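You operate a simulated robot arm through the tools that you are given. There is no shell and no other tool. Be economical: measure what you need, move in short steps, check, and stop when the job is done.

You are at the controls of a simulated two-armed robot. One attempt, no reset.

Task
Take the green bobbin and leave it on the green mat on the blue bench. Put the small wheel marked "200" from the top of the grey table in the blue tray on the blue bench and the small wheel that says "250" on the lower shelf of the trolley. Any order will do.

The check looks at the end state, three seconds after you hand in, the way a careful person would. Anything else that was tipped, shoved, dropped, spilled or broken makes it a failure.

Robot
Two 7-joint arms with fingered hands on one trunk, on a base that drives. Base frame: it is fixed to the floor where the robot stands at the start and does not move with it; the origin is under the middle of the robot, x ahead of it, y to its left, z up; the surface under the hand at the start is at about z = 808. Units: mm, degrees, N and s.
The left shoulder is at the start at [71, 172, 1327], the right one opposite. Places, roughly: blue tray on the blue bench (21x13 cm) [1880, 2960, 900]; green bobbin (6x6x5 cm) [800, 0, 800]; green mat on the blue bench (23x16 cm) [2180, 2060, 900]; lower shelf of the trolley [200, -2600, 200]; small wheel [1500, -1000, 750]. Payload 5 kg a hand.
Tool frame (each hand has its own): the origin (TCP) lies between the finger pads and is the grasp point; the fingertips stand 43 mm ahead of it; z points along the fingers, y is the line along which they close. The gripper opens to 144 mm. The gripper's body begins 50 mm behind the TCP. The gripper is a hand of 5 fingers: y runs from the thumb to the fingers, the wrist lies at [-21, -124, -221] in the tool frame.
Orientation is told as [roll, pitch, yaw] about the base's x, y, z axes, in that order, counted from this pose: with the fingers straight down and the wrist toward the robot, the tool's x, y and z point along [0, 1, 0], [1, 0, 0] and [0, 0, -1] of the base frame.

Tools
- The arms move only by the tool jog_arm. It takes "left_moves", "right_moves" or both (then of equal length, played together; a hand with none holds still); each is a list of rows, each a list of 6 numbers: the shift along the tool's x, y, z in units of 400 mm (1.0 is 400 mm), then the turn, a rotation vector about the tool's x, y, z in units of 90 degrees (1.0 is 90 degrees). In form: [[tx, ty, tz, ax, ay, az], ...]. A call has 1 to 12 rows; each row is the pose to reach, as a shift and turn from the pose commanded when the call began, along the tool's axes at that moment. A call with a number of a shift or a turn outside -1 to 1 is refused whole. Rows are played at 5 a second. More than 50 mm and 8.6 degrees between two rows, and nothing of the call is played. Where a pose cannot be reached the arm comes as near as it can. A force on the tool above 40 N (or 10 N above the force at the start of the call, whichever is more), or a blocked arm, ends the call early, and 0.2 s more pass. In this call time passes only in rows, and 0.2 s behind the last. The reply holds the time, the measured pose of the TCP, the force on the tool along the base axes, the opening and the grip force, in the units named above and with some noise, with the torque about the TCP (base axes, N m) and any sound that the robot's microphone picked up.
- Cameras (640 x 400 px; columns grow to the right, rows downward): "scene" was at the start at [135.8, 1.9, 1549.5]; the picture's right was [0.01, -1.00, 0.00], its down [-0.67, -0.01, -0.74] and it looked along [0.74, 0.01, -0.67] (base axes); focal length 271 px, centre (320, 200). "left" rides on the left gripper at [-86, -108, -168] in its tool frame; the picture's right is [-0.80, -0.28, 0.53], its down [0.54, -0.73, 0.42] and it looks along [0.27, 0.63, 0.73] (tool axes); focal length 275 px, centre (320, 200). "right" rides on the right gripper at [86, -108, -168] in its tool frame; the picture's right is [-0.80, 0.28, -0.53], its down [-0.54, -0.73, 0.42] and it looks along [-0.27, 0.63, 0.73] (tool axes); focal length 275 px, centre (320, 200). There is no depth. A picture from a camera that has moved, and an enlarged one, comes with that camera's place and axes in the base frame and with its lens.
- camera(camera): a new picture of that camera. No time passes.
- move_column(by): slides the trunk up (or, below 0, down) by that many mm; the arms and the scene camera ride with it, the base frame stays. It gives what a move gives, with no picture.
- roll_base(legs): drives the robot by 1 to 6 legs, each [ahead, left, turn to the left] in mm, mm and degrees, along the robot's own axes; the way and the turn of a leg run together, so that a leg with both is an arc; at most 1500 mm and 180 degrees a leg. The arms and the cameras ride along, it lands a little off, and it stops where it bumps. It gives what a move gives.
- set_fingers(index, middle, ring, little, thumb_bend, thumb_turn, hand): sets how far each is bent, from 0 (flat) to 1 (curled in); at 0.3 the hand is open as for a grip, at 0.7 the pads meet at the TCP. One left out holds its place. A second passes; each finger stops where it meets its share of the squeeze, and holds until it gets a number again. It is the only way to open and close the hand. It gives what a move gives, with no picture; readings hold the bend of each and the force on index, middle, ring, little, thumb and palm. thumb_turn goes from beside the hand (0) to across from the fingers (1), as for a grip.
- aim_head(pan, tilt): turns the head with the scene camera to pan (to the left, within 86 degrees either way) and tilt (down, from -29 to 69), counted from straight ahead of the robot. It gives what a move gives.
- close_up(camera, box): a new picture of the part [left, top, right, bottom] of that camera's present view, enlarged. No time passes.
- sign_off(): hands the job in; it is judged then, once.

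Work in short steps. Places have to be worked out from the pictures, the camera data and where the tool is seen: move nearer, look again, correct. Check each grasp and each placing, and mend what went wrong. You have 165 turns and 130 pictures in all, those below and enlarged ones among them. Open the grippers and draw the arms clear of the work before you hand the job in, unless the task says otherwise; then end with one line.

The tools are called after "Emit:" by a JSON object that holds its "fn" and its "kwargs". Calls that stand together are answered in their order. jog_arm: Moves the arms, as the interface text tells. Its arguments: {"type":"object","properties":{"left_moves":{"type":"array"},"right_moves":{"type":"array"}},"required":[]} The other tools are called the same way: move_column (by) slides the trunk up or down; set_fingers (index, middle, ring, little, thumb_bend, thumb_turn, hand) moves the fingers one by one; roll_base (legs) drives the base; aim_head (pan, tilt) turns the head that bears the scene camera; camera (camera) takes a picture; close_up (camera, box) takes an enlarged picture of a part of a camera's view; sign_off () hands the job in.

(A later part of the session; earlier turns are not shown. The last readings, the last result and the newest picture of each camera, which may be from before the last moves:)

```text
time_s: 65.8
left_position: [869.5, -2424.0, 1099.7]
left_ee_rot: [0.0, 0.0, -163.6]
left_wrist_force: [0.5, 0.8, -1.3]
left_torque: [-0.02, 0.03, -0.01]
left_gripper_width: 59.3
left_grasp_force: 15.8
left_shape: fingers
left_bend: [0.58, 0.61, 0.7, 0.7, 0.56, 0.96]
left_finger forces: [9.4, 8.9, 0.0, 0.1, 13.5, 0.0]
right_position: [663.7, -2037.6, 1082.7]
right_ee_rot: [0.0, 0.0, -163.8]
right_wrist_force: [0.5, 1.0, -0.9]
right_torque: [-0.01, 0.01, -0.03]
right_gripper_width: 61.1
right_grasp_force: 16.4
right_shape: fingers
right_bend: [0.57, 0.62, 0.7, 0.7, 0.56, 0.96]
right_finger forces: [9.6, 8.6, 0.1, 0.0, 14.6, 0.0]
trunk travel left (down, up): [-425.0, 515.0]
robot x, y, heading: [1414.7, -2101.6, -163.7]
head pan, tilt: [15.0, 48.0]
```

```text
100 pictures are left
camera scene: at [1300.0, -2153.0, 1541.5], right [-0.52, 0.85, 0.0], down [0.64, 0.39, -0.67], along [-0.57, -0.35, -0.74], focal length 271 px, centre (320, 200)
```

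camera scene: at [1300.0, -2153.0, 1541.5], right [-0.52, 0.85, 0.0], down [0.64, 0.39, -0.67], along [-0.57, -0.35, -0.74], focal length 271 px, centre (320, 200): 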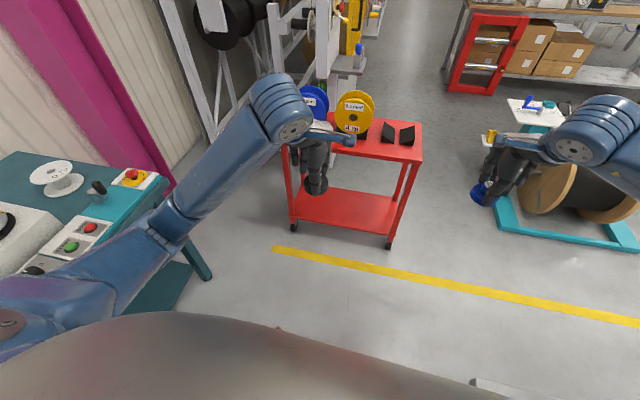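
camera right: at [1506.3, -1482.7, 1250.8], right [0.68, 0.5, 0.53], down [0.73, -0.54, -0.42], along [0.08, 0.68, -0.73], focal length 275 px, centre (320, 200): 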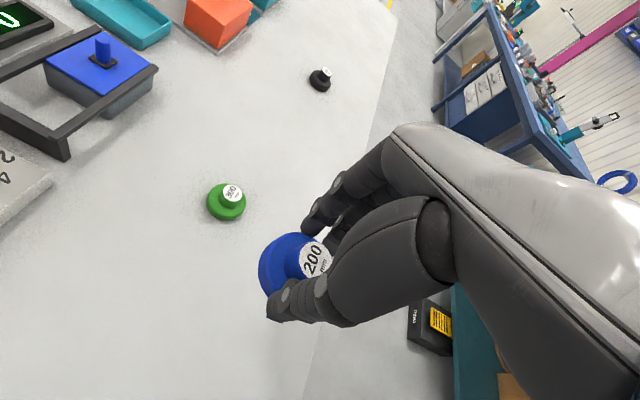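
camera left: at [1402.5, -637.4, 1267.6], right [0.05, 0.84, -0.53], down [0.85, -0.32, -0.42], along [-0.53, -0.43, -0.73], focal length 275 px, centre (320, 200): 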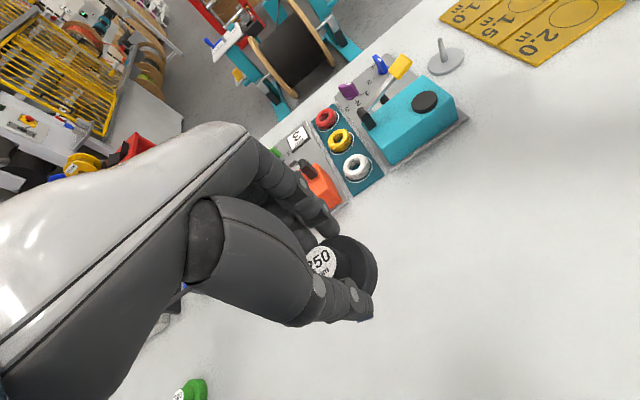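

Both wheels are held. The trolley is right ahead (front edge n≈−380, shelf z≈200). I tuck in the left hand a bit and raise the right hand out of the way before approaching.

Emit:
{"fn": "jog_arm", "kwargs": {"left_moves": [[0, -0.06, 0, 0, 0, 0], [0, -0.12, 0, 0, 0, 0], [0, -0.18, 0, 0, 0, 0], [0, -0.24, 0, 0, 0, 0], [0, -0.29, 0, 0, 0, 0], [0, -0.29, 0, 0, 0, 0]], "right_moves": [[0, -0.03, -0.1, 0, 0, 0], [0, -0.07, -0.2, 0, 0, 0], [0, -0.11, -0.3, 0, 0, 0], [0, -0.15, -0.4, 0, 0, 0], [0, -0.2, -0.5, 0, 0, 0], [0, -0.25, -0.6, 0, 0, 0]]}}

Emit:
{"fn": "roll_base", "kwargs": {"legs": [[480, 0, 2]]}}

Emit:
{"fn": "camera", "kwargs": {"camera": "scene"}}

Emit:
{"fn": "camera", "kwargs": {"camera": "left"}}

```text
time_s: 67.2
left_position: [947.2, -2395.0, 1099.4]
left_ee_rot: [0.0, 0.1, -163.7]
left_wrist_force: [1.2, -0.6, -0.4]
left_torque: [-0.01, 0.04, 0.0]
left_gripper_width: 29.9
left_grasp_force: 8.2
left_shape: fingers
left_bend: [0.66, 0.62, 0.7, 0.7, 0.63, 0.96]
left_finger forces: [0.9, 6.8, 0.1, 0.0, 9.0, 0.0]
left hand out of reach, approached as far as the arm can: row 4, 5, 6
right_position: [761.2, -2010.4, 1325.2]
right_ee_rot: [-0.1, 0.0, -163.7]
right_wrist_force: [1.1, -0.9, -1.8]
right_torque: [0.03, 0.05, 0.01]
right_gripper_width: 61.0
right_grasp_force: 16.1
right_shape: fingers
right_bend: [0.57, 0.62, 0.7, 0.7, 0.56, 0.96]
right_finger forces: [9.5, 8.5, 0.0, 0.0, 13.7, 0.0]
trunk travel left (down, up): [-425.0, 515.0]
robot x, y, heading: [1416.7, -2098.1, -163.7]
head pan, tilt: [15.0, 48.0]
```

```text
time_s: 70.0
left_position: [508.7, -2554.1, 1098.9]
left_ee_rot: [0.0, 0.2, -161.5]
left_wrist_force: [0.5, 0.9, -1.0]
left_torque: [0.01, 0.0, 0.0]
left_gripper_width: 29.9
left_grasp_force: 8.4
left_shape: fingers
left_bend: [0.66, 0.62, 0.7, 0.7, 0.63, 0.96]
left_finger forces: [1.0, 6.9, 0.0, 0.0, 9.1, 0.0]
right_position: [308.8, -2175.6, 1323.2]
right_ee_rot: [-0.1, 0.0, -161.5]
right_wrist_force: [0.1, -0.4, -1.3]
right_torque: [0.03, 0.03, 0.02]
right_gripper_width: 60.9
right_grasp_force: 16.0
right_shape: fingers
right_bend: [0.57, 0.62, 0.7, 0.7, 0.56, 0.96]
right_finger forces: [9.5, 8.4, 0.0, 0.0, 13.6, 0.0]
trunk travel left (down, up): [-425.0, 515.0]
robot x, y, heading: [966.9, -2237.6, -161.4]
head pan, tilt: [15.0, 48.0]
```

```text
99 pictures are left
camera scene: at [854.3, -2298.0, 1541.5], right [-0.55, 0.83, 0.0], down [0.62, 0.41, -0.67], along [-0.56, -0.37, -0.74], focal length 271 px, centre (320, 200)
```

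scene: 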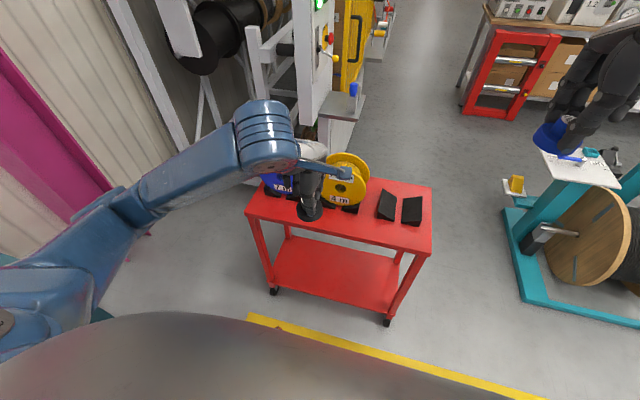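

```text
98 pictures are left
camera left: at [584.5, -2436.8, 1268.3], right [0.02, 0.85, -0.53], down [0.86, -0.28, -0.42], along [-0.51, -0.45, -0.73], focal length 275 px, centre (320, 200)
```

left: 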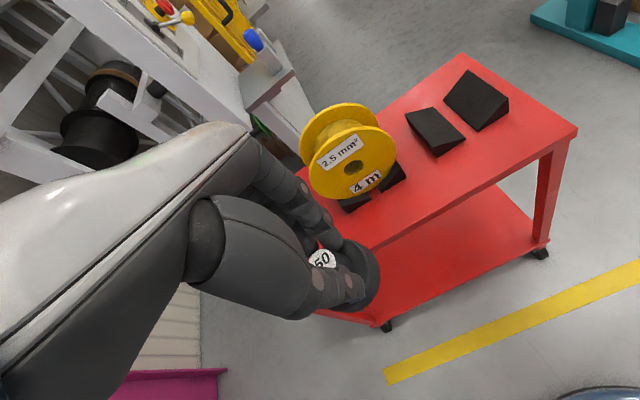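

The left grip reading changed (30 mm, 8 N): the wheel may have slipped to its hub. I look closely.

Emit:
{"fn": "close_up", "kwargs": {"camera": "left", "box": [280, 200, 400, 330]}}

Emit:
{"fn": "close_up", "kwargs": {"camera": "scene", "box": [260, 130, 380, 240]}}

```text
3.08 times, centred on (340, 265) of left
camera zoom: at [584.5, -2436.8, 1268.3], right [0.02, 0.85, -0.53], down [0.86, -0.28, -0.42], along [-0.51, -0.45, -0.73], focal length 847 px, centre (258, 0)
```

zoom: 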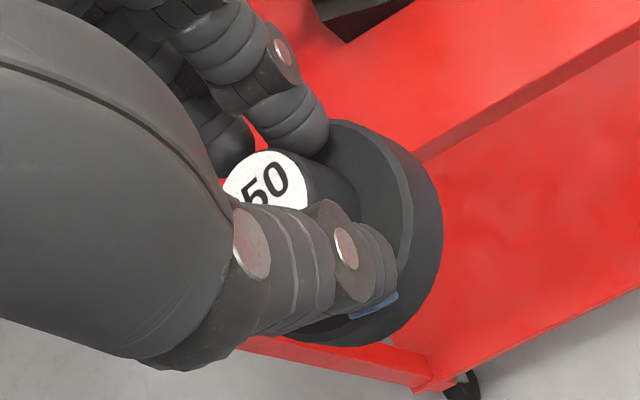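

```text
3.64 times, centred on (320, 185) of scene
camera zoom: at [854.3, -2298.0, 1541.5], right [-0.55, 0.83, 0.0], down [0.62, 0.41, -0.67], along [-0.56, -0.37, -0.74], focal length 985 px, centre (320, 254)
```

zoom: 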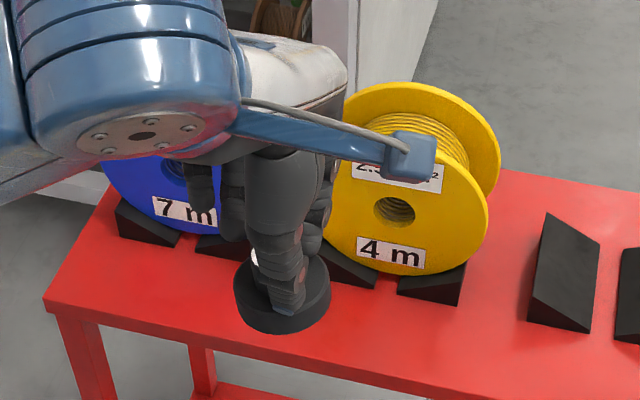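

The wheel slid down: the fingers now hold its hub. I tighten the grip on it.

Emit:
{"fn": "set_fingers", "kwargs": {"hand": "left", "index": 0.85, "middle": 0.85, "thumb_bend": 0.85}}

Emit:
{"fn": "camera", "kwargs": {"camera": "left"}}

```text
time_s: 71.0
left_position: [509.1, -2553.6, 1099.9]
left_ee_rot: [0.0, 0.1, -161.3]
left_wrist_force: [0.4, 0.1, -0.8]
left_torque: [0.0, -0.02, -0.02]
left_gripper_width: 25.4
left_grasp_force: 30.4
left_shape: fingers
left_bend: [0.71, 0.63, 0.7, 0.7, 0.66, 0.94]
left_finger forces: [20.2, 12.9, 0.0, 0.1, 27.6, 0.1]
right_position: [310.6, -2174.7, 1324.0]
right_ee_rot: [0.0, 0.0, -161.5]
right_wrist_force: [0.5, 0.3, -0.6]
right_torque: [0.01, 0.04, -0.03]
right_gripper_width: 60.6
right_grasp_force: 16.0
right_shape: fingers
right_bend: [0.57, 0.62, 0.7, 0.7, 0.56, 0.96]
right_finger forces: [9.6, 8.5, 0.0, 0.0, 13.6, 0.1]
trunk travel left (down, up): [-425.0, 515.0]
robot x, y, heading: [965.6, -2237.4, -161.3]
head pan, tilt: [15.0, 48.0]
```

```text
95 pictures are left
camera left: at [584.5, -2436.9, 1268.2], right [0.02, 0.85, -0.53], down [0.86, -0.28, -0.42], along [-0.51, -0.45, -0.73], focal length 275 px, centre (320, 200)
```

left: 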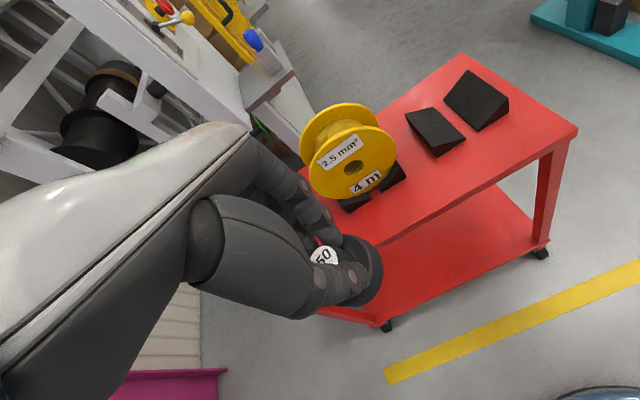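

Grip is firm now (30 N). I check the right arm's elbow against the table corner before lowering the trunk.

Emit:
{"fn": "roll_base", "kwargs": {"legs": [[-50, 0, 0]]}}

Emit:
{"fn": "aim_head", "kwargs": {"pan": -75, "tilt": 55}}

Emit:
{"fn": "camera", "kwargs": {"camera": "scene"}}

Emit:
{"fn": "aim_head", "kwargs": {"pan": 75, "tilt": 50}}

Emit:
{"fn": "camera", "kwargs": {"camera": "scene"}}

```text
time_s: 71.9
left_position: [550.0, -2540.1, 1097.4]
left_ee_rot: [0.1, 0.3, -161.4]
left_wrist_force: [-1.2, 0.9, -1.1]
left_torque: [0.03, -0.07, -0.02]
left_gripper_width: 25.4
left_grasp_force: 29.9
left_shape: fingers
left_bend: [0.71, 0.63, 0.7, 0.7, 0.66, 0.94]
left_finger forces: [20.2, 12.9, 0.0, 0.1, 27.5, 0.0]
right_position: [350.2, -2163.9, 1320.1]
right_ee_rot: [0.0, 0.3, -161.4]
right_wrist_force: [-1.7, -0.3, -1.0]
right_torque: [0.06, -0.09, 0.02]
right_gripper_width: 60.9
right_grasp_force: 16.0
right_shape: fingers
right_bend: [0.57, 0.62, 0.7, 0.7, 0.56, 0.96]
right_finger forces: [9.4, 8.6, 0.0, 0.1, 13.6, 0.0]
trunk travel left (down, up): [-425.0, 515.0]
robot x, y, heading: [1008.2, -2223.6, -161.5]
head pan, tilt: [15.0, 48.0]
```

```text
time_s: 73.6
left_position: [554.0, -2538.7, 1099.7]
left_ee_rot: [0.0, 0.2, -161.4]
left_wrist_force: [-0.6, -0.4, -1.2]
left_torque: [-0.02, -0.01, 0.03]
left_gripper_width: 25.6
left_grasp_force: 30.9
left_shape: fingers
left_bend: [0.71, 0.63, 0.7, 0.7, 0.66, 0.94]
left_finger forces: [20.3, 12.9, 0.0, 0.0, 27.5, 0.0]
right_position: [353.1, -2160.8, 1322.8]
right_ee_rot: [0.0, 0.1, -161.4]
right_wrist_force: [1.1, 0.0, -1.0]
right_torque: [-0.02, 0.01, 0.0]
right_gripper_width: 60.8
right_grasp_force: 15.9
right_shape: fingers
right_bend: [0.57, 0.62, 0.7, 0.7, 0.56, 0.96]
right_finger forces: [9.5, 8.6, 0.0, 0.1, 13.6, 0.1]
trunk travel left (down, up): [-425.0, 515.0]
robot x, y, heading: [1011.5, -2222.5, -161.6]
head pan, tilt: [-75.0, 55.0]
```

```text
94 pictures are left
camera scene: at [924.6, -2179.5, 1532.2], right [0.83, 0.55, 0.0], down [0.45, -0.68, -0.57], along [-0.32, 0.48, -0.82], focal length 271 px, centre (320, 200)
```

scene: 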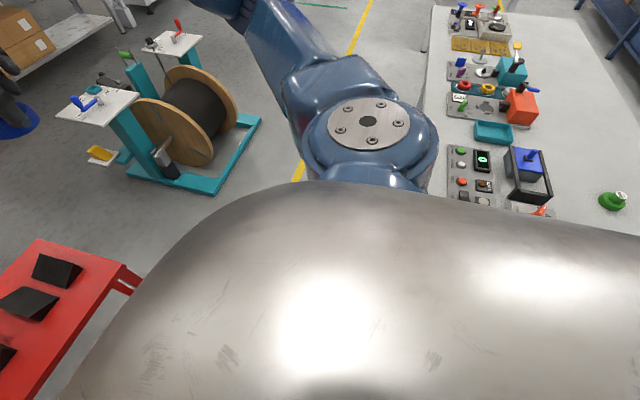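

```text
time_s: 75.9
left_position: [553.6, -2537.7, 1100.2]
left_ee_rot: [0.1, 0.1, -161.4]
left_wrist_force: [-0.2, -0.5, -2.1]
left_torque: [0.01, 0.0, 0.01]
left_gripper_width: 25.3
left_grasp_force: 30.2
left_shape: fingers
left_bend: [0.71, 0.63, 0.7, 0.7, 0.66, 0.94]
left_finger forces: [20.1, 12.9, 0.0, 0.1, 27.6, 0.0]
right_position: [355.2, -2160.7, 1321.9]
right_ee_rot: [0.2, 0.0, -161.4]
right_wrist_force: [0.0, -0.2, -1.1]
right_torque: [0.0, 0.02, 0.02]
right_gripper_width: 60.8
right_grasp_force: 15.6
right_shape: fingers
right_bend: [0.57, 0.62, 0.7, 0.7, 0.56, 0.96]
right_finger forces: [9.5, 8.6, 0.0, 0.0, 13.6, 0.0]
trunk travel left (down, up): [-425.0, 515.0]
robot x, y, heading: [1009.2, -2225.7, -161.4]
head pan, tilt: [75.0, 50.0]
```

```text
93 pictures are left
camera scene: at [969.8, -2316.2, 1538.7], right [-1.0, -0.06, 0.0], down [-0.05, 0.76, -0.64], along [0.04, -0.64, -0.77], focal length 271 px, centre (320, 200)
```

scene: 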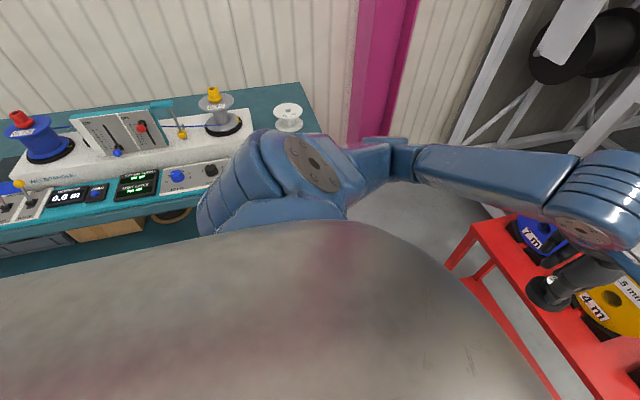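

Both arms are clear of the table and bench. Lower the trunk.

Emit:
{"fn": "move_column", "kwargs": {"by": -200}}

Emit:
{"fn": "move_column", "kwargs": {"by": -200}}

Emit:
{"fn": "aim_head", "kwargs": {"pan": 15, "tilt": 50}}

Emit:
{"fn": "camera", "kwargs": {"camera": "scene"}}

Emit:
{"fn": "camera", "kwargs": {"camera": "left"}}

```text
time_s: 78.1
left_position: [553.6, -2537.8, 899.6]
left_ee_rot: [0.0, 0.0, -161.4]
left_wrist_force: [0.2, 0.7, -1.4]
left_torque: [-0.04, 0.04, 0.01]
left_gripper_width: 25.5
left_grasp_force: 30.3
left_shape: fingers
left_bend: [0.71, 0.63, 0.7, 0.7, 0.66, 0.94]
left_finger forces: [20.1, 12.9, 0.0, 0.0, 27.6, 0.0]
right_position: [355.2, -2160.9, 1123.4]
right_ee_rot: [0.0, 0.0, -161.4]
right_wrist_force: [-0.3, 0.2, -1.1]
right_torque: [0.01, 0.02, 0.01]
right_gripper_width: 60.7
right_grasp_force: 15.8
right_shape: fingers
right_bend: [0.57, 0.62, 0.7, 0.7, 0.56, 0.96]
right_finger forces: [9.5, 8.5, 0.0, 0.0, 13.5, 0.0]
trunk travel left (down, up): [-225.0, 715.0]
robot x, y, heading: [1011.9, -2223.6, -161.9]
head pan, tilt: [75.0, 50.0]
```

```text
time_s: 80.3
left_position: [553.5, -2538.1, 699.1]
left_ee_rot: [0.0, 0.1, -161.4]
left_wrist_force: [0.5, -0.8, -1.2]
left_torque: [-0.04, -0.04, 0.01]
left_gripper_width: 25.6
left_grasp_force: 31.1
left_shape: fingers
left_bend: [0.71, 0.63, 0.7, 0.7, 0.66, 0.94]
left_finger forces: [20.1, 13.0, 0.0, 0.0, 27.7, 0.0]
right_position: [355.6, -2160.7, 923.9]
right_ee_rot: [0.1, 0.0, -161.5]
right_wrist_force: [0.8, -0.7, -1.7]
right_torque: [-0.01, 0.02, -0.01]
right_gripper_width: 60.6
right_grasp_force: 15.9
right_shape: fingers
right_bend: [0.57, 0.62, 0.7, 0.7, 0.56, 0.96]
right_finger forces: [9.5, 8.5, 0.0, 0.1, 13.5, 0.0]
trunk travel left (down, up): [-25.0, 915.0]
robot x, y, heading: [1010.0, -2225.2, -161.6]
head pan, tilt: [75.0, 50.0]
```

```text
time_s: 81.6
left_position: [554.5, -2538.4, 699.1]
left_ee_rot: [0.1, 0.1, -161.4]
left_wrist_force: [-0.2, 0.0, -0.3]
left_torque: [-0.02, -0.01, 0.02]
left_gripper_width: 25.6
left_grasp_force: 30.9
left_shape: fingers
left_bend: [0.71, 0.63, 0.7, 0.7, 0.66, 0.94]
left_finger forces: [20.0, 13.0, 0.1, 0.0, 27.7, 0.1]
right_position: [355.3, -2160.9, 923.0]
right_ee_rot: [0.0, 0.0, -161.5]
right_wrist_force: [0.6, -0.4, -0.4]
right_torque: [0.0, 0.01, 0.01]
right_gripper_width: 60.7
right_grasp_force: 16.0
right_shape: fingers
right_bend: [0.57, 0.62, 0.7, 0.7, 0.56, 0.96]
right_finger forces: [9.6, 8.5, 0.1, 0.0, 13.4, 0.0]
trunk travel left (down, up): [-25.0, 915.0]
robot x, y, heading: [1011.8, -2225.3, -161.3]
head pan, tilt: [15.0, 50.0]
```

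```text
92 pictures are left
camera scene: at [901.0, -2282.0, 1138.7], right [-0.55, 0.83, 0.0], down [0.64, 0.42, -0.64], along [-0.54, -0.36, -0.77], focal length 271 px, centre (320, 200)
```

scene: 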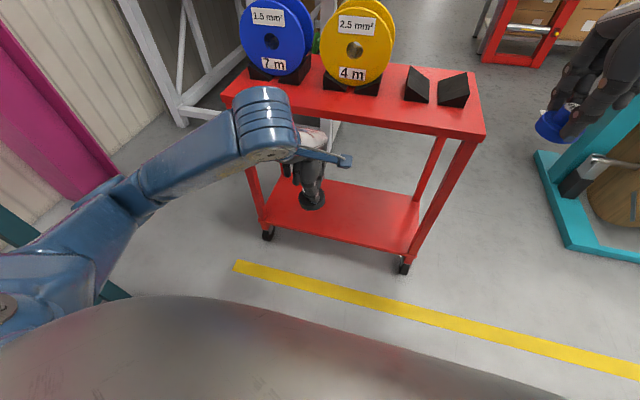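

```text
91 pictures are left
camera left: at [629.8, -2421.9, 868.1], right [0.02, 0.85, -0.53], down [0.86, -0.28, -0.42], along [-0.51, -0.45, -0.73], focal length 275 px, centre (320, 200)
```

left: 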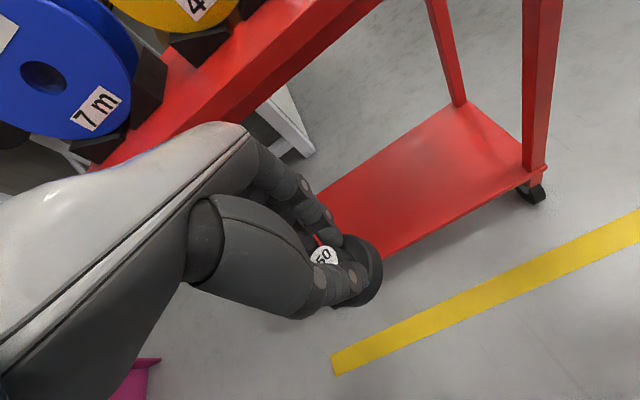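

The shelf corner triangulates to (273,−2291,198), so shelf z≈198 with its front edge ≈190 mm ahead of the hand. I lower the left hand in front of the trolley.

Emit:
{"fn": "jog_arm", "kwargs": {"left_moves": [[0, 0.02, 0.1, 0, 0, 0], [0, 0.05, 0.2, 0, 0, 0], [0, 0.08, 0.3, 0, 0, 0], [0, 0.1, 0.4, 0, 0, 0], [0, 0.1, 0.5, 0, 0, 0], [0, 0.1, 0.6, 0, 0, 0], [0, 0.1, 0.7, 0, 0, 0], [0, 0.1, 0.8, 0, 0, 0], [0, 0.1, 0.9, 0, 0, 0]]}}

Emit:
{"fn": "camera", "kwargs": {"camera": "scene"}}

Emit:
{"fn": "camera", "kwargs": {"camera": "left"}}

```text
time_s: 83.6
left_position: [517.2, -2551.2, 337.0]
left_ee_rot: [0.1, 0.0, -161.4]
left_wrist_force: [-0.2, 0.2, -0.6]
left_torque: [-0.01, -0.03, 0.01]
left_gripper_width: 24.9
left_grasp_force: 29.4
left_shape: fingers
left_bend: [0.71, 0.63, 0.7, 0.7, 0.66, 0.94]
left_finger forces: [18.4, 13.2, 0.1, 0.0, 27.3, 0.0]
right_position: [355.0, -2161.1, 923.6]
right_ee_rot: [0.0, 0.0, -161.4]
right_wrist_force: [0.7, 0.1, -0.1]
right_torque: [0.02, -0.03, 0.01]
right_gripper_width: 60.7
right_grasp_force: 15.5
right_shape: fingers
right_bend: [0.57, 0.62, 0.7, 0.7, 0.56, 0.96]
right_finger forces: [9.5, 8.4, 0.0, 0.0, 13.3, 0.0]
trunk travel left (down, up): [-25.0, 915.0]
robot x, y, heading: [1010.4, -2224.6, -161.2]
head pan, tilt: [15.0, 50.0]
```

```text
90 pictures are left
camera scene: at [900.9, -2281.9, 1138.8], right [-0.55, 0.83, 0.0], down [0.64, 0.42, -0.64], along [-0.54, -0.36, -0.77], focal length 271 px, centre (320, 200)
```

scene: 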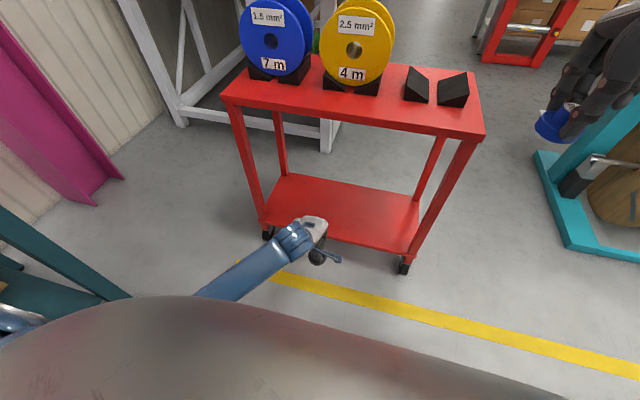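

```text
89 pictures are left
camera left: at [592.5, -2434.3, 506.1], right [0.02, 0.84, -0.53], down [0.86, -0.28, -0.42], along [-0.51, -0.45, -0.73], focal length 275 px, centre (320, 200)
```

left: 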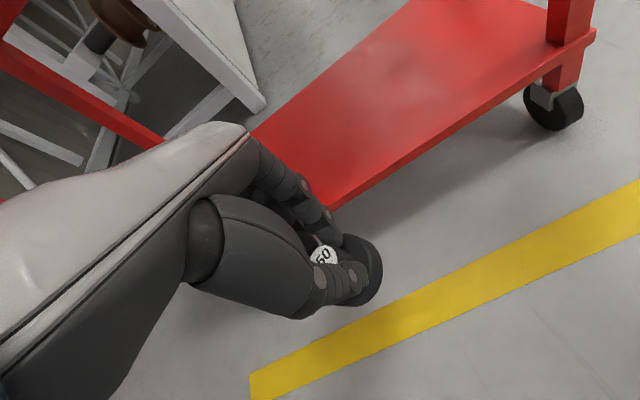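

Now move forward over the shelf, about 245 mm.

Emit:
{"fn": "jog_arm", "kwargs": {"left_moves": [[0, 0.11, 0, 0, 0, 0], [0, 0.22, 0, 0, 0, 0], [0, 0.33, 0, 0, 0, 0], [0, 0.44, 0, 0, 0, 0], [0, 0.53, 0, 0, 0, 0], [0, 0.61, 0, 0, 0, 0]]}}

Emit:
{"fn": "camera", "kwargs": {"camera": "scene"}}

Emit:
{"fn": "camera", "kwargs": {"camera": "left"}}

```text
time_s: 85.0
left_position: [286.5, -2627.3, 337.4]
left_ee_rot: [0.0, 0.2, -161.3]
left_wrist_force: [-0.5, 0.6, -1.3]
left_torque: [0.04, 0.05, 0.0]
left_gripper_width: 22.8
left_grasp_force: 23.2
left_shape: fingers
left_bend: [0.71, 0.65, 0.7, 0.7, 0.69, 0.94]
left_finger forces: [13.3, 8.8, 0.1, 0.1, 23.5, 0.0]
right_position: [354.5, -2161.5, 923.8]
right_ee_rot: [0.0, 0.1, -161.4]
right_wrist_force: [0.0, 0.0, -1.9]
right_torque: [0.01, 0.05, 0.03]
right_gripper_width: 60.9
right_grasp_force: 15.2
right_shape: fingers
right_bend: [0.57, 0.62, 0.7, 0.7, 0.56, 0.96]
right_finger forces: [9.4, 8.4, 0.0, 0.0, 13.2, 0.0]
trunk travel left (down, up): [-25.0, 915.0]
robot x, y, heading: [1011.4, -2224.6, -161.0]
head pan, tilt: [15.0, 50.0]
```

```text
88 pictures are left
camera scene: at [900.7, -2281.8, 1138.6], right [-0.55, 0.83, 0.0], down [0.64, 0.42, -0.64], along [-0.54, -0.36, -0.77], focal length 271 px, centre (320, 200)
```

scene: 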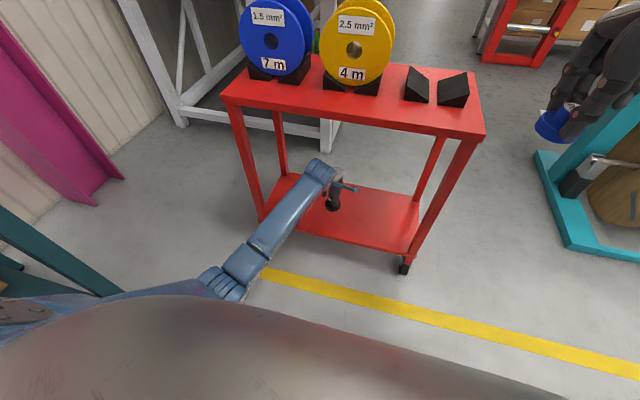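

```text
87 pictures are left
camera left: at [361.3, -2511.3, 505.9], right [0.02, 0.85, -0.53], down [0.86, -0.28, -0.42], along [-0.51, -0.45, -0.73], focal length 275 px, centre (320, 200)
```

left: 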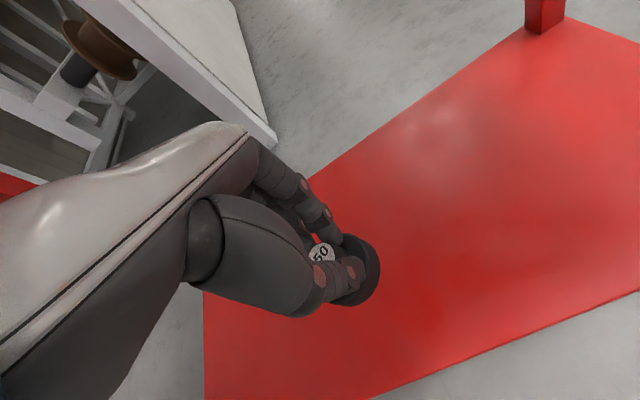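

Over the shelf, well inside. Lower gently until contact.

Emit:
{"fn": "jog_arm", "kwargs": {"left_moves": [[0, 0, 0.05, 0, 0, 0], [0, 0, 0.08, 0, 0, 0], [0, 0, 0.1, 0, 0, 0], [0, 0, 0.115, 0, 0, 0]]}}

Emit:
{"fn": "close_up", "kwargs": {"camera": "left", "box": [280, 200, 440, 330]}}

```text
time_s: 86.0
left_position: [286.7, -2629.2, 292.2]
left_ee_rot: [0.0, 0.2, -161.4]
left_wrist_force: [-0.5, -0.4, -1.1]
left_torque: [-0.01, -0.01, 0.0]
left_gripper_width: 22.9
left_grasp_force: 22.5
left_shape: fingers
left_bend: [0.71, 0.65, 0.7, 0.7, 0.69, 0.94]
left_finger forces: [13.2, 8.8, 0.0, 0.0, 23.4, 0.1]
right_position: [354.1, -2162.0, 922.3]
right_ee_rot: [0.1, -0.1, -161.3]
right_wrist_force: [-0.8, -0.6, -1.5]
right_torque: [-0.01, 0.02, 0.02]
right_gripper_width: 60.8
right_grasp_force: 14.9
right_shape: fingers
right_bend: [0.57, 0.62, 0.7, 0.7, 0.56, 0.96]
right_finger forces: [9.4, 8.4, 0.0, 0.0, 13.2, 0.1]
trunk travel left (down, up): [-25.0, 915.0]
robot x, y, heading: [1006.2, -2221.3, -161.3]
head pan, tilt: [15.0, 50.0]
```

```text
3.08 times, centred on (360, 265) of left
camera zoom: at [361.8, -2512.8, 461.7], right [0.02, 0.85, -0.53], down [0.86, -0.28, -0.42], along [-0.51, -0.45, -0.73], focal length 847 px, centre (197, 0)
```

zoom: 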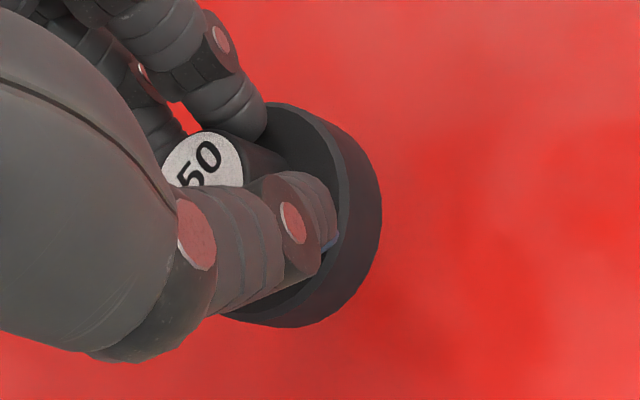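

Continue in fine steps.

Emit:
{"fn": "jog_arm", "kwargs": {"left_moves": [[0, 0, 0.012, 0, 0, 0], [0, 0, 0.022, 0, 0, 0], [0, 0, 0.032, 0, 0, 0], [0, 0, 0.042, 0, 0, 0], [0, 0, 0.052, 0, 0, 0], [0, 0, 0.062, 0, 0, 0], [0, 0, 0.072, 0, 0, 0], [0, 0, 0.082, 0, 0, 0]]}}

Emit:
{"fn": "close_up", "kwargs": {"camera": "left", "box": [280, 200, 440, 330]}}

```text
time_s: 87.8
left_position: [286.4, -2627.9, 259.3]
left_ee_rot: [-0.1, 0.1, -161.4]
left_wrist_force: [1.1, -0.2, -0.7]
left_torque: [-0.01, -0.04, -0.02]
left_gripper_width: 22.9
left_grasp_force: 22.2
left_shape: fingers
left_bend: [0.71, 0.65, 0.7, 0.7, 0.69, 0.94]
left_finger forces: [13.3, 8.7, 0.1, 0.1, 23.3, 0.0]
right_position: [354.4, -2161.7, 922.9]
right_ee_rot: [0.0, -0.1, -161.4]
right_wrist_force: [-0.4, -1.3, -1.0]
right_torque: [-0.01, -0.01, 0.02]
right_gripper_width: 60.8
right_grasp_force: 15.8
right_shape: fingers
right_bend: [0.57, 0.62, 0.7, 0.7, 0.56, 0.96]
right_finger forces: [9.4, 8.5, 0.1, 0.1, 13.2, 0.0]
trunk travel left (down, up): [-25.0, 915.0]
robot x, y, heading: [1010.2, -2224.9, -161.3]
head pan, tilt: [15.0, 50.0]
```

```text
3.08 times, centred on (360, 265) of left
camera zoom: at [361.0, -2511.9, 428.6], right [0.02, 0.85, -0.53], down [0.86, -0.28, -0.42], along [-0.51, -0.45, -0.73], focal length 847 px, centre (197, 0)
```

zoom: 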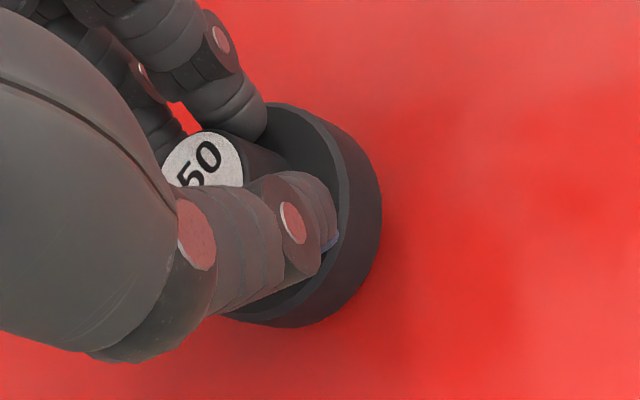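

No contact yet; continue down finely.

Emit:
{"fn": "jog_arm", "kwargs": {"left_moves": [[0, 0, 0.01, 0, 0, 0], [0, 0, 0.02, 0, 0, 0], [0, 0, 0.03, 0, 0, 0], [0, 0, 0.04, 0, 0, 0], [0, 0, 0.05, 0, 0, 0], [0, 0, 0.06, 0, 0, 0], [0, 0, 0.07, 0, 0, 0], [0, 0, 0.08, 0, 0, 0], [0, 0, 0.09, 0, 0, 0], [0, 0, 0.1, 0, 0, 0]]}}

Emit:
{"fn": "close_up", "kwargs": {"camera": "left", "box": [280, 200, 440, 330]}}

```text
time_s: 89.1
left_position: [280.5, -2626.1, 248.2]
left_ee_rot: [-0.3, -0.7, -161.5]
left_wrist_force: [7.5, 4.5, 21.6]
left_torque: [0.15, -0.31, -0.08]
left_gripper_width: 22.5
left_grasp_force: 27.0
left_shape: fingers
left_bend: [0.71, 0.67, 0.7, 0.7, 0.69, 0.93]
left_finger forces: [12.4, 10.8, 0.0, 0.1, 30.6, 0.1]
right_position: [355.8, -2159.1, 922.5]
right_ee_rot: [0.0, 0.0, -161.5]
right_wrist_force: [-0.4, -0.2, -1.2]
right_torque: [0.05, -0.03, 0.02]
right_gripper_width: 60.7
right_grasp_force: 15.1
right_shape: fingers
right_bend: [0.57, 0.62, 0.7, 0.7, 0.56, 0.96]
right_finger forces: [9.4, 8.4, 0.0, 0.0, 13.2, 0.1]
trunk travel left (down, up): [-25.0, 915.0]
robot x, y, heading: [1015.5, -2226.2, -161.4]
head pan, tilt: [15.0, 50.0]
stopped in row 6 (left hand): the force on the tool passed its limit at 44 N (the readings are from after the stop); the commanded pose is now the measured one
```

```text
3.08 times, centred on (360, 265) of left
camera zoom: at [358.3, -2510.8, 414.9], right [0.01, 0.85, -0.53], down [0.85, -0.28, -0.43], along [-0.52, -0.45, -0.73], focal length 847 px, centre (197, 0)
```

zoom: 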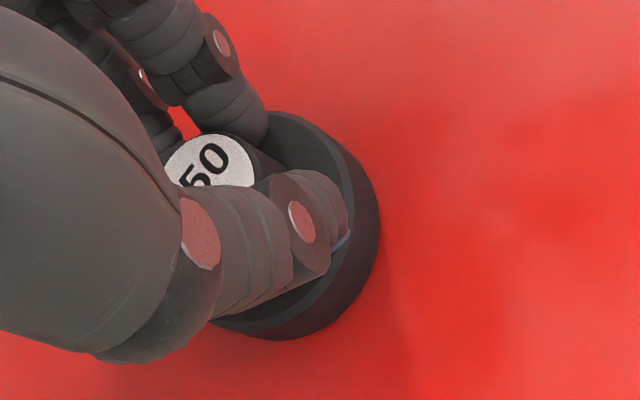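

Contact made. Ease up 3 mm, then open the hand in two stages.

Emit:
{"fn": "jog_arm", "kwargs": {"left_moves": [[0, 0, -0.006, 0, 0, 0]]}}

Emit:
{"fn": "set_fingers", "kwargs": {"hand": "left", "index": 0.6, "middle": 0.6, "ring": 0.5, "little": 0.5, "thumb_bend": 0.6}}

Emit:
{"fn": "set_fingers", "kwargs": {"hand": "left", "index": 0.35, "middle": 0.35, "ring": 0.35, "little": 0.35, "thumb_bend": 0.35}}

Emit:
{"fn": "camera", "kwargs": {"camera": "left"}}

```text
time_s: 89.5
left_position: [281.9, -2627.0, 247.3]
left_ee_rot: [-0.2, -0.5, -161.5]
left_wrist_force: [-1.1, 3.5, 11.4]
left_torque: [-0.11, 0.11, -0.04]
left_gripper_width: 22.4
left_grasp_force: 25.1
left_shape: fingers
left_bend: [0.71, 0.66, 0.7, 0.7, 0.69, 0.93]
left_finger forces: [14.8, 11.3, 0.0, 0.0, 23.6, 0.0]
right_position: [355.7, -2159.7, 924.7]
right_ee_rot: [0.1, 0.0, -161.4]
right_wrist_force: [-1.2, 0.0, -0.9]
right_torque: [0.04, 0.01, 0.01]
right_gripper_width: 60.8
right_grasp_force: 15.3
right_shape: fingers
right_bend: [0.57, 0.62, 0.7, 0.7, 0.56, 0.96]
right_finger forces: [9.3, 8.3, 0.0, 0.0, 13.1, 0.0]
trunk travel left (down, up): [-25.0, 915.0]
robot x, y, heading: [1009.2, -2224.7, -161.4]
head pan, tilt: [15.0, 50.0]
```

```text
time_s: 90.5
left_position: [281.1, -2626.8, 249.4]
left_ee_rot: [-0.2, -0.6, -161.5]
left_wrist_force: [-4.9, 9.0, 21.2]
left_torque: [0.64, -0.05, 0.23]
left_gripper_width: 35.8
left_grasp_force: 12.0
left_shape: fingers
left_bend: [0.6, 0.61, 0.5, 0.5, 0.64, 0.95]
left_finger forces: [0.0, 3.4, 0.1, 0.1, 21.5, 0.0]
right_position: [356.5, -2159.7, 924.1]
right_ee_rot: [0.0, -0.2, -161.6]
right_wrist_force: [0.3, -0.3, -0.5]
right_torque: [-0.02, -0.02, -0.02]
right_gripper_width: 60.7
right_grasp_force: 14.5
right_shape: fingers
right_bend: [0.57, 0.62, 0.7, 0.7, 0.56, 0.96]
right_finger forces: [9.5, 8.4, 0.0, 0.0, 13.1, 0.0]
trunk travel left (down, up): [-25.0, 915.0]
robot x, y, heading: [1010.2, -2222.0, -161.4]
head pan, tilt: [15.0, 50.0]
```

```text
time_s: 91.5
left_position: [283.0, -2628.1, 245.7]
left_ee_rot: [-0.3, -0.3, -161.5]
left_wrist_force: [0.1, -0.4, 0.7]
left_torque: [0.0, -0.03, -0.01]
left_gripper_width: 132.2
left_grasp_force: 0.0
left_shape: fingers
left_bend: [0.35, 0.35, 0.35, 0.35, 0.35, 0.97]
left_finger forces: [0.0, 0.0, 0.1, 0.1, 0.0, 0.0]
right_position: [355.5, -2160.5, 923.7]
right_ee_rot: [0.0, 0.1, -161.4]
right_wrist_force: [0.6, 0.8, -0.2]
right_torque: [-0.02, 0.0, 0.01]
right_gripper_width: 61.0
right_grasp_force: 15.7
right_shape: fingers
right_bend: [0.57, 0.62, 0.7, 0.7, 0.56, 0.96]
right_finger forces: [9.3, 8.4, 0.0, 0.0, 13.1, 0.0]
trunk travel left (down, up): [-25.0, 915.0]
robot x, y, heading: [1010.4, -2221.1, -161.6]
head pan, tilt: [15.0, 50.0]
```

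```text
83 pictures are left
camera left: at [359.4, -2511.9, 414.1], right [0.01, 0.85, -0.53], down [0.86, -0.28, -0.43], along [-0.51, -0.45, -0.73], focal length 275 px, centre (320, 200)
```

left: 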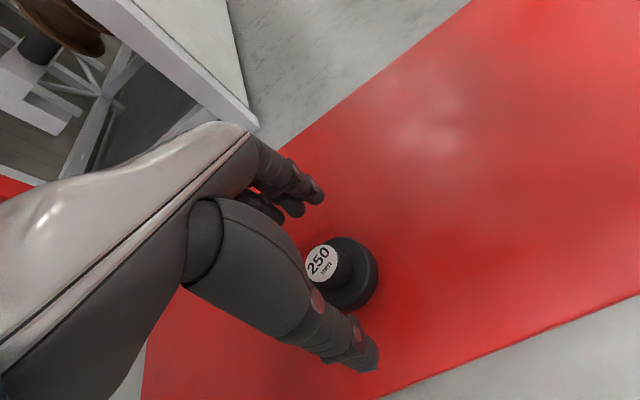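

The 250 wheel stands upright on the lower shelf. Raise 90 mm, draw back, then go up.

Emit:
{"fn": "jog_arm", "kwargs": {"left_moves": [[0, 0, -0.08, 0, 0, 0], [0, 0, -0.16, 0, 0, 0], [0, 0, -0.23, 0, 0, 0], [0, -0.1, -0.23, 0, 0, 0], [0, -0.2, -0.23, 0, 0, 0], [0, -0.3, -0.23, 0, 0, 0], [0, -0.4, -0.23, 0, 0, 0], [0, -0.5, -0.23, 0, 0, 0], [0, -0.6, -0.23, 0, 0, 0]]}}

Emit:
{"fn": "camera", "kwargs": {"camera": "scene"}}

```text
time_s: 93.5
left_position: [508.7, -2557.3, 336.6]
left_ee_rot: [0.0, -0.5, -161.4]
left_wrist_force: [0.8, 0.0, -0.3]
left_torque: [-0.01, -0.03, 0.02]
left_gripper_width: 132.1
left_grasp_force: 0.1
left_shape: fingers
left_bend: [0.35, 0.35, 0.35, 0.35, 0.35, 0.97]
left_finger forces: [0.0, 0.0, 0.0, 0.0, 0.0, 0.0]
right_position: [353.0, -2165.9, 921.7]
right_ee_rot: [-0.2, 0.3, -161.4]
right_wrist_force: [-0.7, 0.0, -1.2]
right_torque: [0.0, 0.0, 0.01]
right_gripper_width: 60.4
right_grasp_force: 15.2
right_shape: fingers
right_bend: [0.57, 0.62, 0.7, 0.7, 0.56, 0.96]
right_finger forces: [9.4, 8.4, 0.0, 0.1, 12.9, 0.0]
trunk travel left (down, up): [-25.0, 915.0]
robot x, y, heading: [1008.6, -2225.1, -161.6]
head pan, tilt: [15.0, 50.0]
```

```text
82 pictures are left
camera scene: at [898.9, -2286.9, 1138.4], right [-0.55, 0.83, 0.0], down [0.64, 0.43, -0.64], along [-0.53, -0.35, -0.77], focal length 271 px, centre (320, 200)
```

scene: 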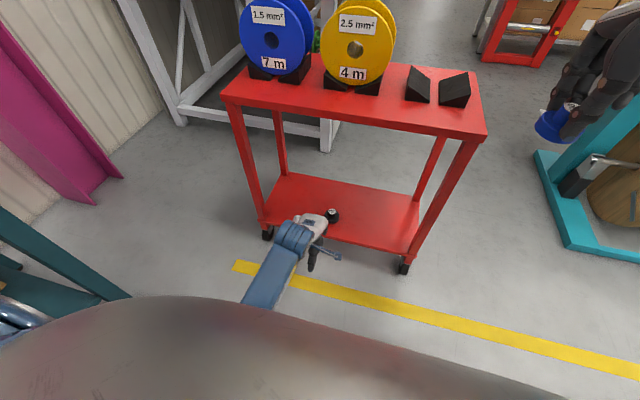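

The wheel is in place. I raise the left arm and the trunk back up, then back off.

Emit:
{"fn": "jog_arm", "kwargs": {"left_moves": [[0, 0, -0.1, 0, 0, 0], [0, 0, -0.2, 0, 0, 0], [0, 0, -0.3, 0, 0, 0], [0, 0, -0.4, 0, 0, 0], [0, 0, -0.5, 0, 0, 0], [0, 0, -0.6, 0, 0, 0], [0, 0, -0.7, 0, 0, 0], [0, 0, -0.8, 0, 0, 0], [0, 0, -0.9, 0, 0, 0]]}}

Emit:
{"fn": "move_column", "kwargs": {"by": 400}}

Emit:
{"fn": "roll_base", "kwargs": {"legs": [[-150, 0, 0]]}}

Emit:
{"fn": "aim_head", "kwargs": {"pan": 10, "tilt": 35}}

Emit:
{"fn": "camera", "kwargs": {"camera": "scene"}}

```text
time_s: 95.5
left_position: [534.6, -2646.8, 661.7]
left_ee_rot: [12.9, -1.0, -157.2]
left_wrist_force: [-0.3, 0.2, -0.3]
left_torque: [0.04, 0.03, 0.01]
left_gripper_width: 132.1
left_grasp_force: 0.0
left_shape: fingers
left_bend: [0.35, 0.35, 0.35, 0.35, 0.35, 0.98]
left_finger forces: [0.0, 0.1, 0.0, 0.1, 0.0, 0.0]
left hand out of reach, approached as far as the arm can: row 9
right_position: [355.1, -2160.2, 922.2]
right_ee_rot: [-0.2, 0.0, -161.5]
right_wrist_force: [-1.1, -0.3, -0.6]
right_torque: [0.04, 0.01, -0.01]
right_gripper_width: 39.1
right_grasp_force: 10.8
right_shape: fingers
right_bend: [0.63, 0.64, 0.7, 0.7, 0.61, 0.96]
right_finger forces: [4.3, 5.8, 0.0, 0.0, 11.2, 0.1]
trunk travel left (down, up): [-25.0, 915.0]
robot x, y, heading: [1009.9, -2226.3, -161.6]
head pan, tilt: [15.0, 50.0]
stopped in row 9 (left hand): the arm was blocked; the commanded pose is now the measured one
```

```text
time_s: 99.4
left_position: [535.7, -2647.7, 1061.0]
left_ee_rot: [12.9, -1.0, -157.2]
left_wrist_force: [-0.3, -0.2, -0.3]
left_torque: [-0.01, 0.02, 0.0]
left_gripper_width: 132.0
left_grasp_force: 0.2
left_shape: fingers
left_bend: [0.35, 0.35, 0.35, 0.35, 0.35, 0.98]
left_finger forces: [0.0, 0.2, 0.1, 0.1, 0.0, 0.1]
right_position: [355.2, -2159.4, 1322.1]
right_ee_rot: [0.0, 0.1, -161.4]
right_wrist_force: [-0.4, -0.1, -0.1]
right_torque: [-0.01, 0.0, -0.01]
right_gripper_width: 38.9
right_grasp_force: 10.6
right_shape: fingers
right_bend: [0.63, 0.64, 0.7, 0.7, 0.61, 0.96]
right_finger forces: [4.3, 5.7, 0.1, 0.0, 11.3, 0.1]
trunk travel left (down, up): [-425.0, 515.0]
robot x, y, heading: [1011.9, -2222.8, -161.5]
head pan, tilt: [15.0, 50.0]
```

```text
time_s: 100.8
left_position: [680.2, -2597.8, 1060.2]
left_ee_rot: [12.8, -0.9, -157.2]
left_wrist_force: [-0.3, 0.1, -0.3]
left_torque: [0.01, -0.01, 0.02]
left_gripper_width: 132.1
left_grasp_force: 0.0
left_shape: fingers
left_bend: [0.35, 0.35, 0.35, 0.35, 0.35, 0.98]
left_finger forces: [0.0, 0.1, 0.1, 0.1, 0.0, 0.1]
right_position: [499.5, -2111.5, 1321.0]
right_ee_rot: [0.1, 0.1, -161.4]
right_wrist_force: [-0.2, -0.6, -1.2]
right_torque: [0.03, -0.04, 0.0]
right_gripper_width: 38.9
right_grasp_force: 11.2
right_shape: fingers
right_bend: [0.63, 0.64, 0.7, 0.7, 0.61, 0.96]
right_finger forces: [4.3, 5.8, 0.0, 0.0, 11.2, 0.0]
trunk travel left (down, up): [-425.0, 515.0]
robot x, y, heading: [1157.6, -2176.6, -161.3]
head pan, tilt: [15.0, 50.0]
```

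```text
time_s: 101.5
left_position: [682.0, -2597.9, 1060.9]
left_ee_rot: [12.9, -1.0, -157.2]
left_wrist_force: [0.2, -0.9, 0.6]
left_torque: [0.02, 0.03, 0.0]
left_gripper_width: 132.2
left_grasp_force: 0.2
left_shape: fingers
left_bend: [0.35, 0.35, 0.35, 0.35, 0.35, 0.98]
left_finger forces: [0.0, 0.1, 0.0, 0.0, 0.0, 0.0]
right_position: [500.6, -2111.4, 1323.1]
right_ee_rot: [0.0, 0.0, -161.5]
right_wrist_force: [-0.1, -0.6, -1.2]
right_torque: [0.01, 0.04, 0.01]
right_gripper_width: 38.7
right_grasp_force: 10.8
right_shape: fingers
right_bend: [0.63, 0.64, 0.7, 0.7, 0.61, 0.96]
right_finger forces: [4.3, 5.8, 0.0, 0.0, 11.3, 0.0]
trunk travel left (down, up): [-425.0, 515.0]
robot x, y, heading: [1159.4, -2173.1, -161.6]
head pan, tilt: [10.0, 35.0]
```

```text
81 pictures are left
camera scene: at [1034.8, -2232.0, 1560.5], right [-0.48, 0.88, 0.0], down [0.5, 0.27, -0.82], along [-0.72, -0.39, -0.57], focal length 271 px, centre (320, 200)
```

scene: 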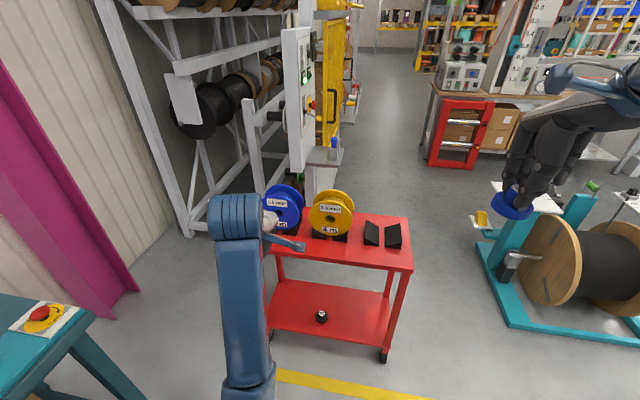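

250 is fine on the shelf. The 200 wheel is sliding in the right grip, so I tighten it at once, and look.

Emit:
{"fn": "set_fingers", "kwargs": {"hand": "right", "index": 0.85, "middle": 0.85, "thumb_bend": 0.85}}

Emit:
{"fn": "camera", "kwargs": {"camera": "right"}}

```text
time_s: 102.5
left_position: [680.4, -2598.2, 1061.7]
left_ee_rot: [12.8, -1.1, -157.2]
left_wrist_force: [0.0, -0.4, 0.1]
left_torque: [0.0, -0.02, 0.01]
left_gripper_width: 132.3
left_grasp_force: 0.1
left_shape: fingers
left_bend: [0.35, 0.35, 0.35, 0.35, 0.35, 0.98]
left_finger forces: [0.1, 0.0, 0.0, 0.1, 0.1, 0.0]
right_position: [500.0, -2111.1, 1322.9]
right_ee_rot: [0.0, 0.1, -161.5]
right_wrist_force: [-0.1, 0.1, -0.6]
right_torque: [-0.01, 0.04, 0.0]
right_gripper_width: 38.0
right_grasp_force: 29.3
right_shape: fingers
right_bend: [0.62, 0.64, 0.7, 0.7, 0.64, 0.95]
right_finger forces: [13.1, 10.8, 0.1, 0.0, 34.3, 0.0]
trunk travel left (down, up): [-425.0, 515.0]
robot x, y, heading: [1157.4, -2175.0, -161.5]
head pan, tilt: [10.0, 35.0]
```

```text
80 pictures are left
camera right: at [631.5, -2159.5, 1490.6], right [-0.52, 0.66, 0.53], down [0.52, 0.75, -0.42], along [-0.68, 0.05, -0.73], focal length 275 px, centre (320, 200)
```

right: 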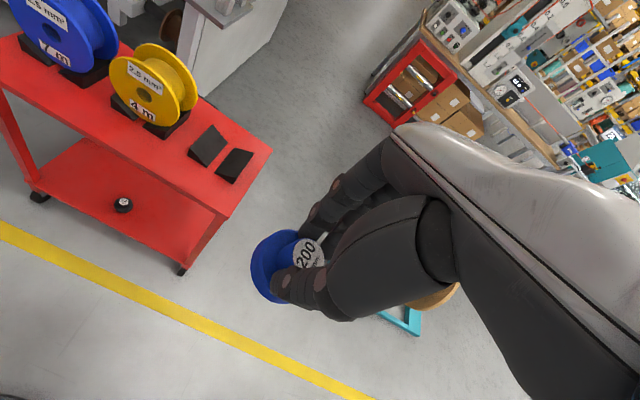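

The 200 wheel is held firmly on its hub (29 N). I straighten the left hand and extend it a little to recover from the awkward posture.

Emit:
{"fn": "jog_arm", "kwargs": {"left_moves": [[0, 0.1, 0, -0.0, -0.03, 0.01], [0, 0.2, -0.02, 0, -0.06, 0.02], [0, 0.3, -0.05, 0, -0.09, 0.03], [0, 0.4, -0.1, 0, -0.12, 0.04], [0, 0.45, -0.15, 0.011, -0.143, 0.048]]}}

```text
time_s: 103.7
left_position: [510.8, -2653.9, 1122.0]
left_ee_rot: [0.0, 0.5, -161.4]
left_wrist_force: [1.0, 0.4, 0.0]
left_torque: [0.02, -0.01, -0.04]
left_gripper_width: 131.9
left_grasp_force: 0.1
left_shape: fingers
left_bend: [0.35, 0.35, 0.35, 0.35, 0.35, 0.98]
left_finger forces: [0.1, 0.0, 0.0, 0.0, 0.1, 0.0]
right_position: [500.7, -2111.2, 1322.9]
right_ee_rot: [0.0, 0.1, -161.5]
right_wrist_force: [0.2, -0.3, -1.1]
right_torque: [0.0, -0.01, 0.01]
right_gripper_width: 37.7
right_grasp_force: 28.9
right_shape: fingers
right_bend: [0.62, 0.64, 0.7, 0.7, 0.64, 0.95]
right_finger forces: [13.1, 11.1, 0.0, 0.0, 33.9, 0.0]
trunk travel left (down, up): [-425.0, 515.0]
robot x, y, heading: [1154.6, -2175.9, -161.5]
head pan, tilt: [10.0, 35.0]
```

Back off a little, then turn clockwise over the table end and head to the bobbin's near side.

Emit:
{"fn": "roll_base", "kwargs": {"legs": [[-100, 0, 0], [0, 0, -90], [0, 0, -90], [-600, 0, 0], [0, 1100, 0]]}}

Emit:
{"fn": "aim_head", "kwargs": {"pan": 20, "tilt": 40}}

Emit:
{"fn": "camera", "kwargs": {"camera": "scene"}}

```text
time_s: 120.6
left_position: [922.9, -826.3, 1122.0]
left_ee_rot: [0.1, 0.4, 21.5]
left_wrist_force: [-0.1, -0.1, 0.5]
left_torque: [0.03, 0.0, 0.0]
left_gripper_width: 132.0
left_grasp_force: 0.1
left_shape: fingers
left_bend: [0.35, 0.35, 0.35, 0.35, 0.35, 0.98]
left_finger forces: [0.0, 0.0, 0.0, 0.0, 0.0, 0.0]
right_position: [961.0, -1367.4, 1321.9]
right_ee_rot: [-0.1, 0.1, 21.4]
right_wrist_force: [-0.4, -0.2, -0.4]
right_torque: [-0.01, 0.01, -0.01]
right_gripper_width: 35.4
right_grasp_force: 27.0
right_shape: fingers
right_bend: [0.61, 0.64, 0.7, 0.7, 0.67, 0.95]
right_finger forces: [13.9, 12.5, 0.0, 0.1, 27.8, 0.1]
trunk travel left (down, up): [-425.0, 515.0]
robot x, y, heading: [298.5, -1335.6, 21.5]
head pan, tilt: [10.0, 35.0]
```

```text
time_s: 121.3
left_position: [921.9, -825.3, 1120.5]
left_ee_rot: [0.0, 0.5, 21.5]
left_wrist_force: [-0.3, 0.8, 1.0]
left_torque: [0.01, 0.02, 0.01]
left_gripper_width: 132.3
left_grasp_force: 0.0
left_shape: fingers
left_bend: [0.35, 0.35, 0.35, 0.35, 0.35, 0.98]
left_finger forces: [0.0, 0.1, 0.0, 0.0, 0.0, 0.1]
right_position: [960.7, -1366.5, 1322.3]
right_ee_rot: [0.0, 0.1, 21.3]
right_wrist_force: [0.3, 1.1, -0.9]
right_torque: [-0.04, 0.0, 0.0]
right_gripper_width: 35.6
right_grasp_force: 26.9
right_shape: fingers
right_bend: [0.61, 0.64, 0.7, 0.7, 0.67, 0.95]
right_finger forces: [13.9, 12.5, 0.1, 0.1, 27.9, 0.0]
trunk travel left (down, up): [-425.0, 515.0]
robot x, y, heading: [298.1, -1338.9, 21.8]
head pan, tilt: [20.0, 40.0]
```

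```text
79 pictures are left
camera scene: at [413.8, -1260.6, 1552.9], right [0.66, -0.75, 0.0], down [-0.48, -0.43, -0.77], along [0.57, 0.51, -0.64], focal length 271 px, centre (320, 200)
```

scene: 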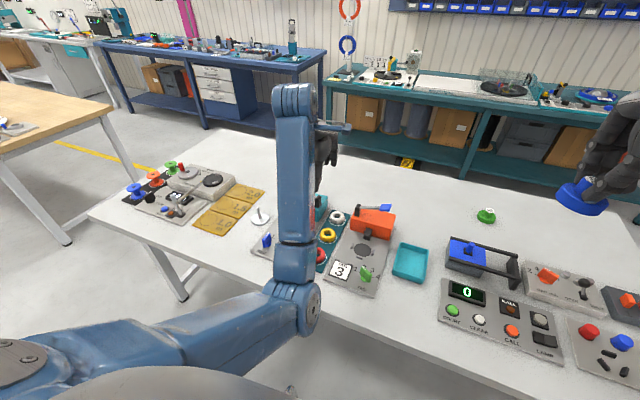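

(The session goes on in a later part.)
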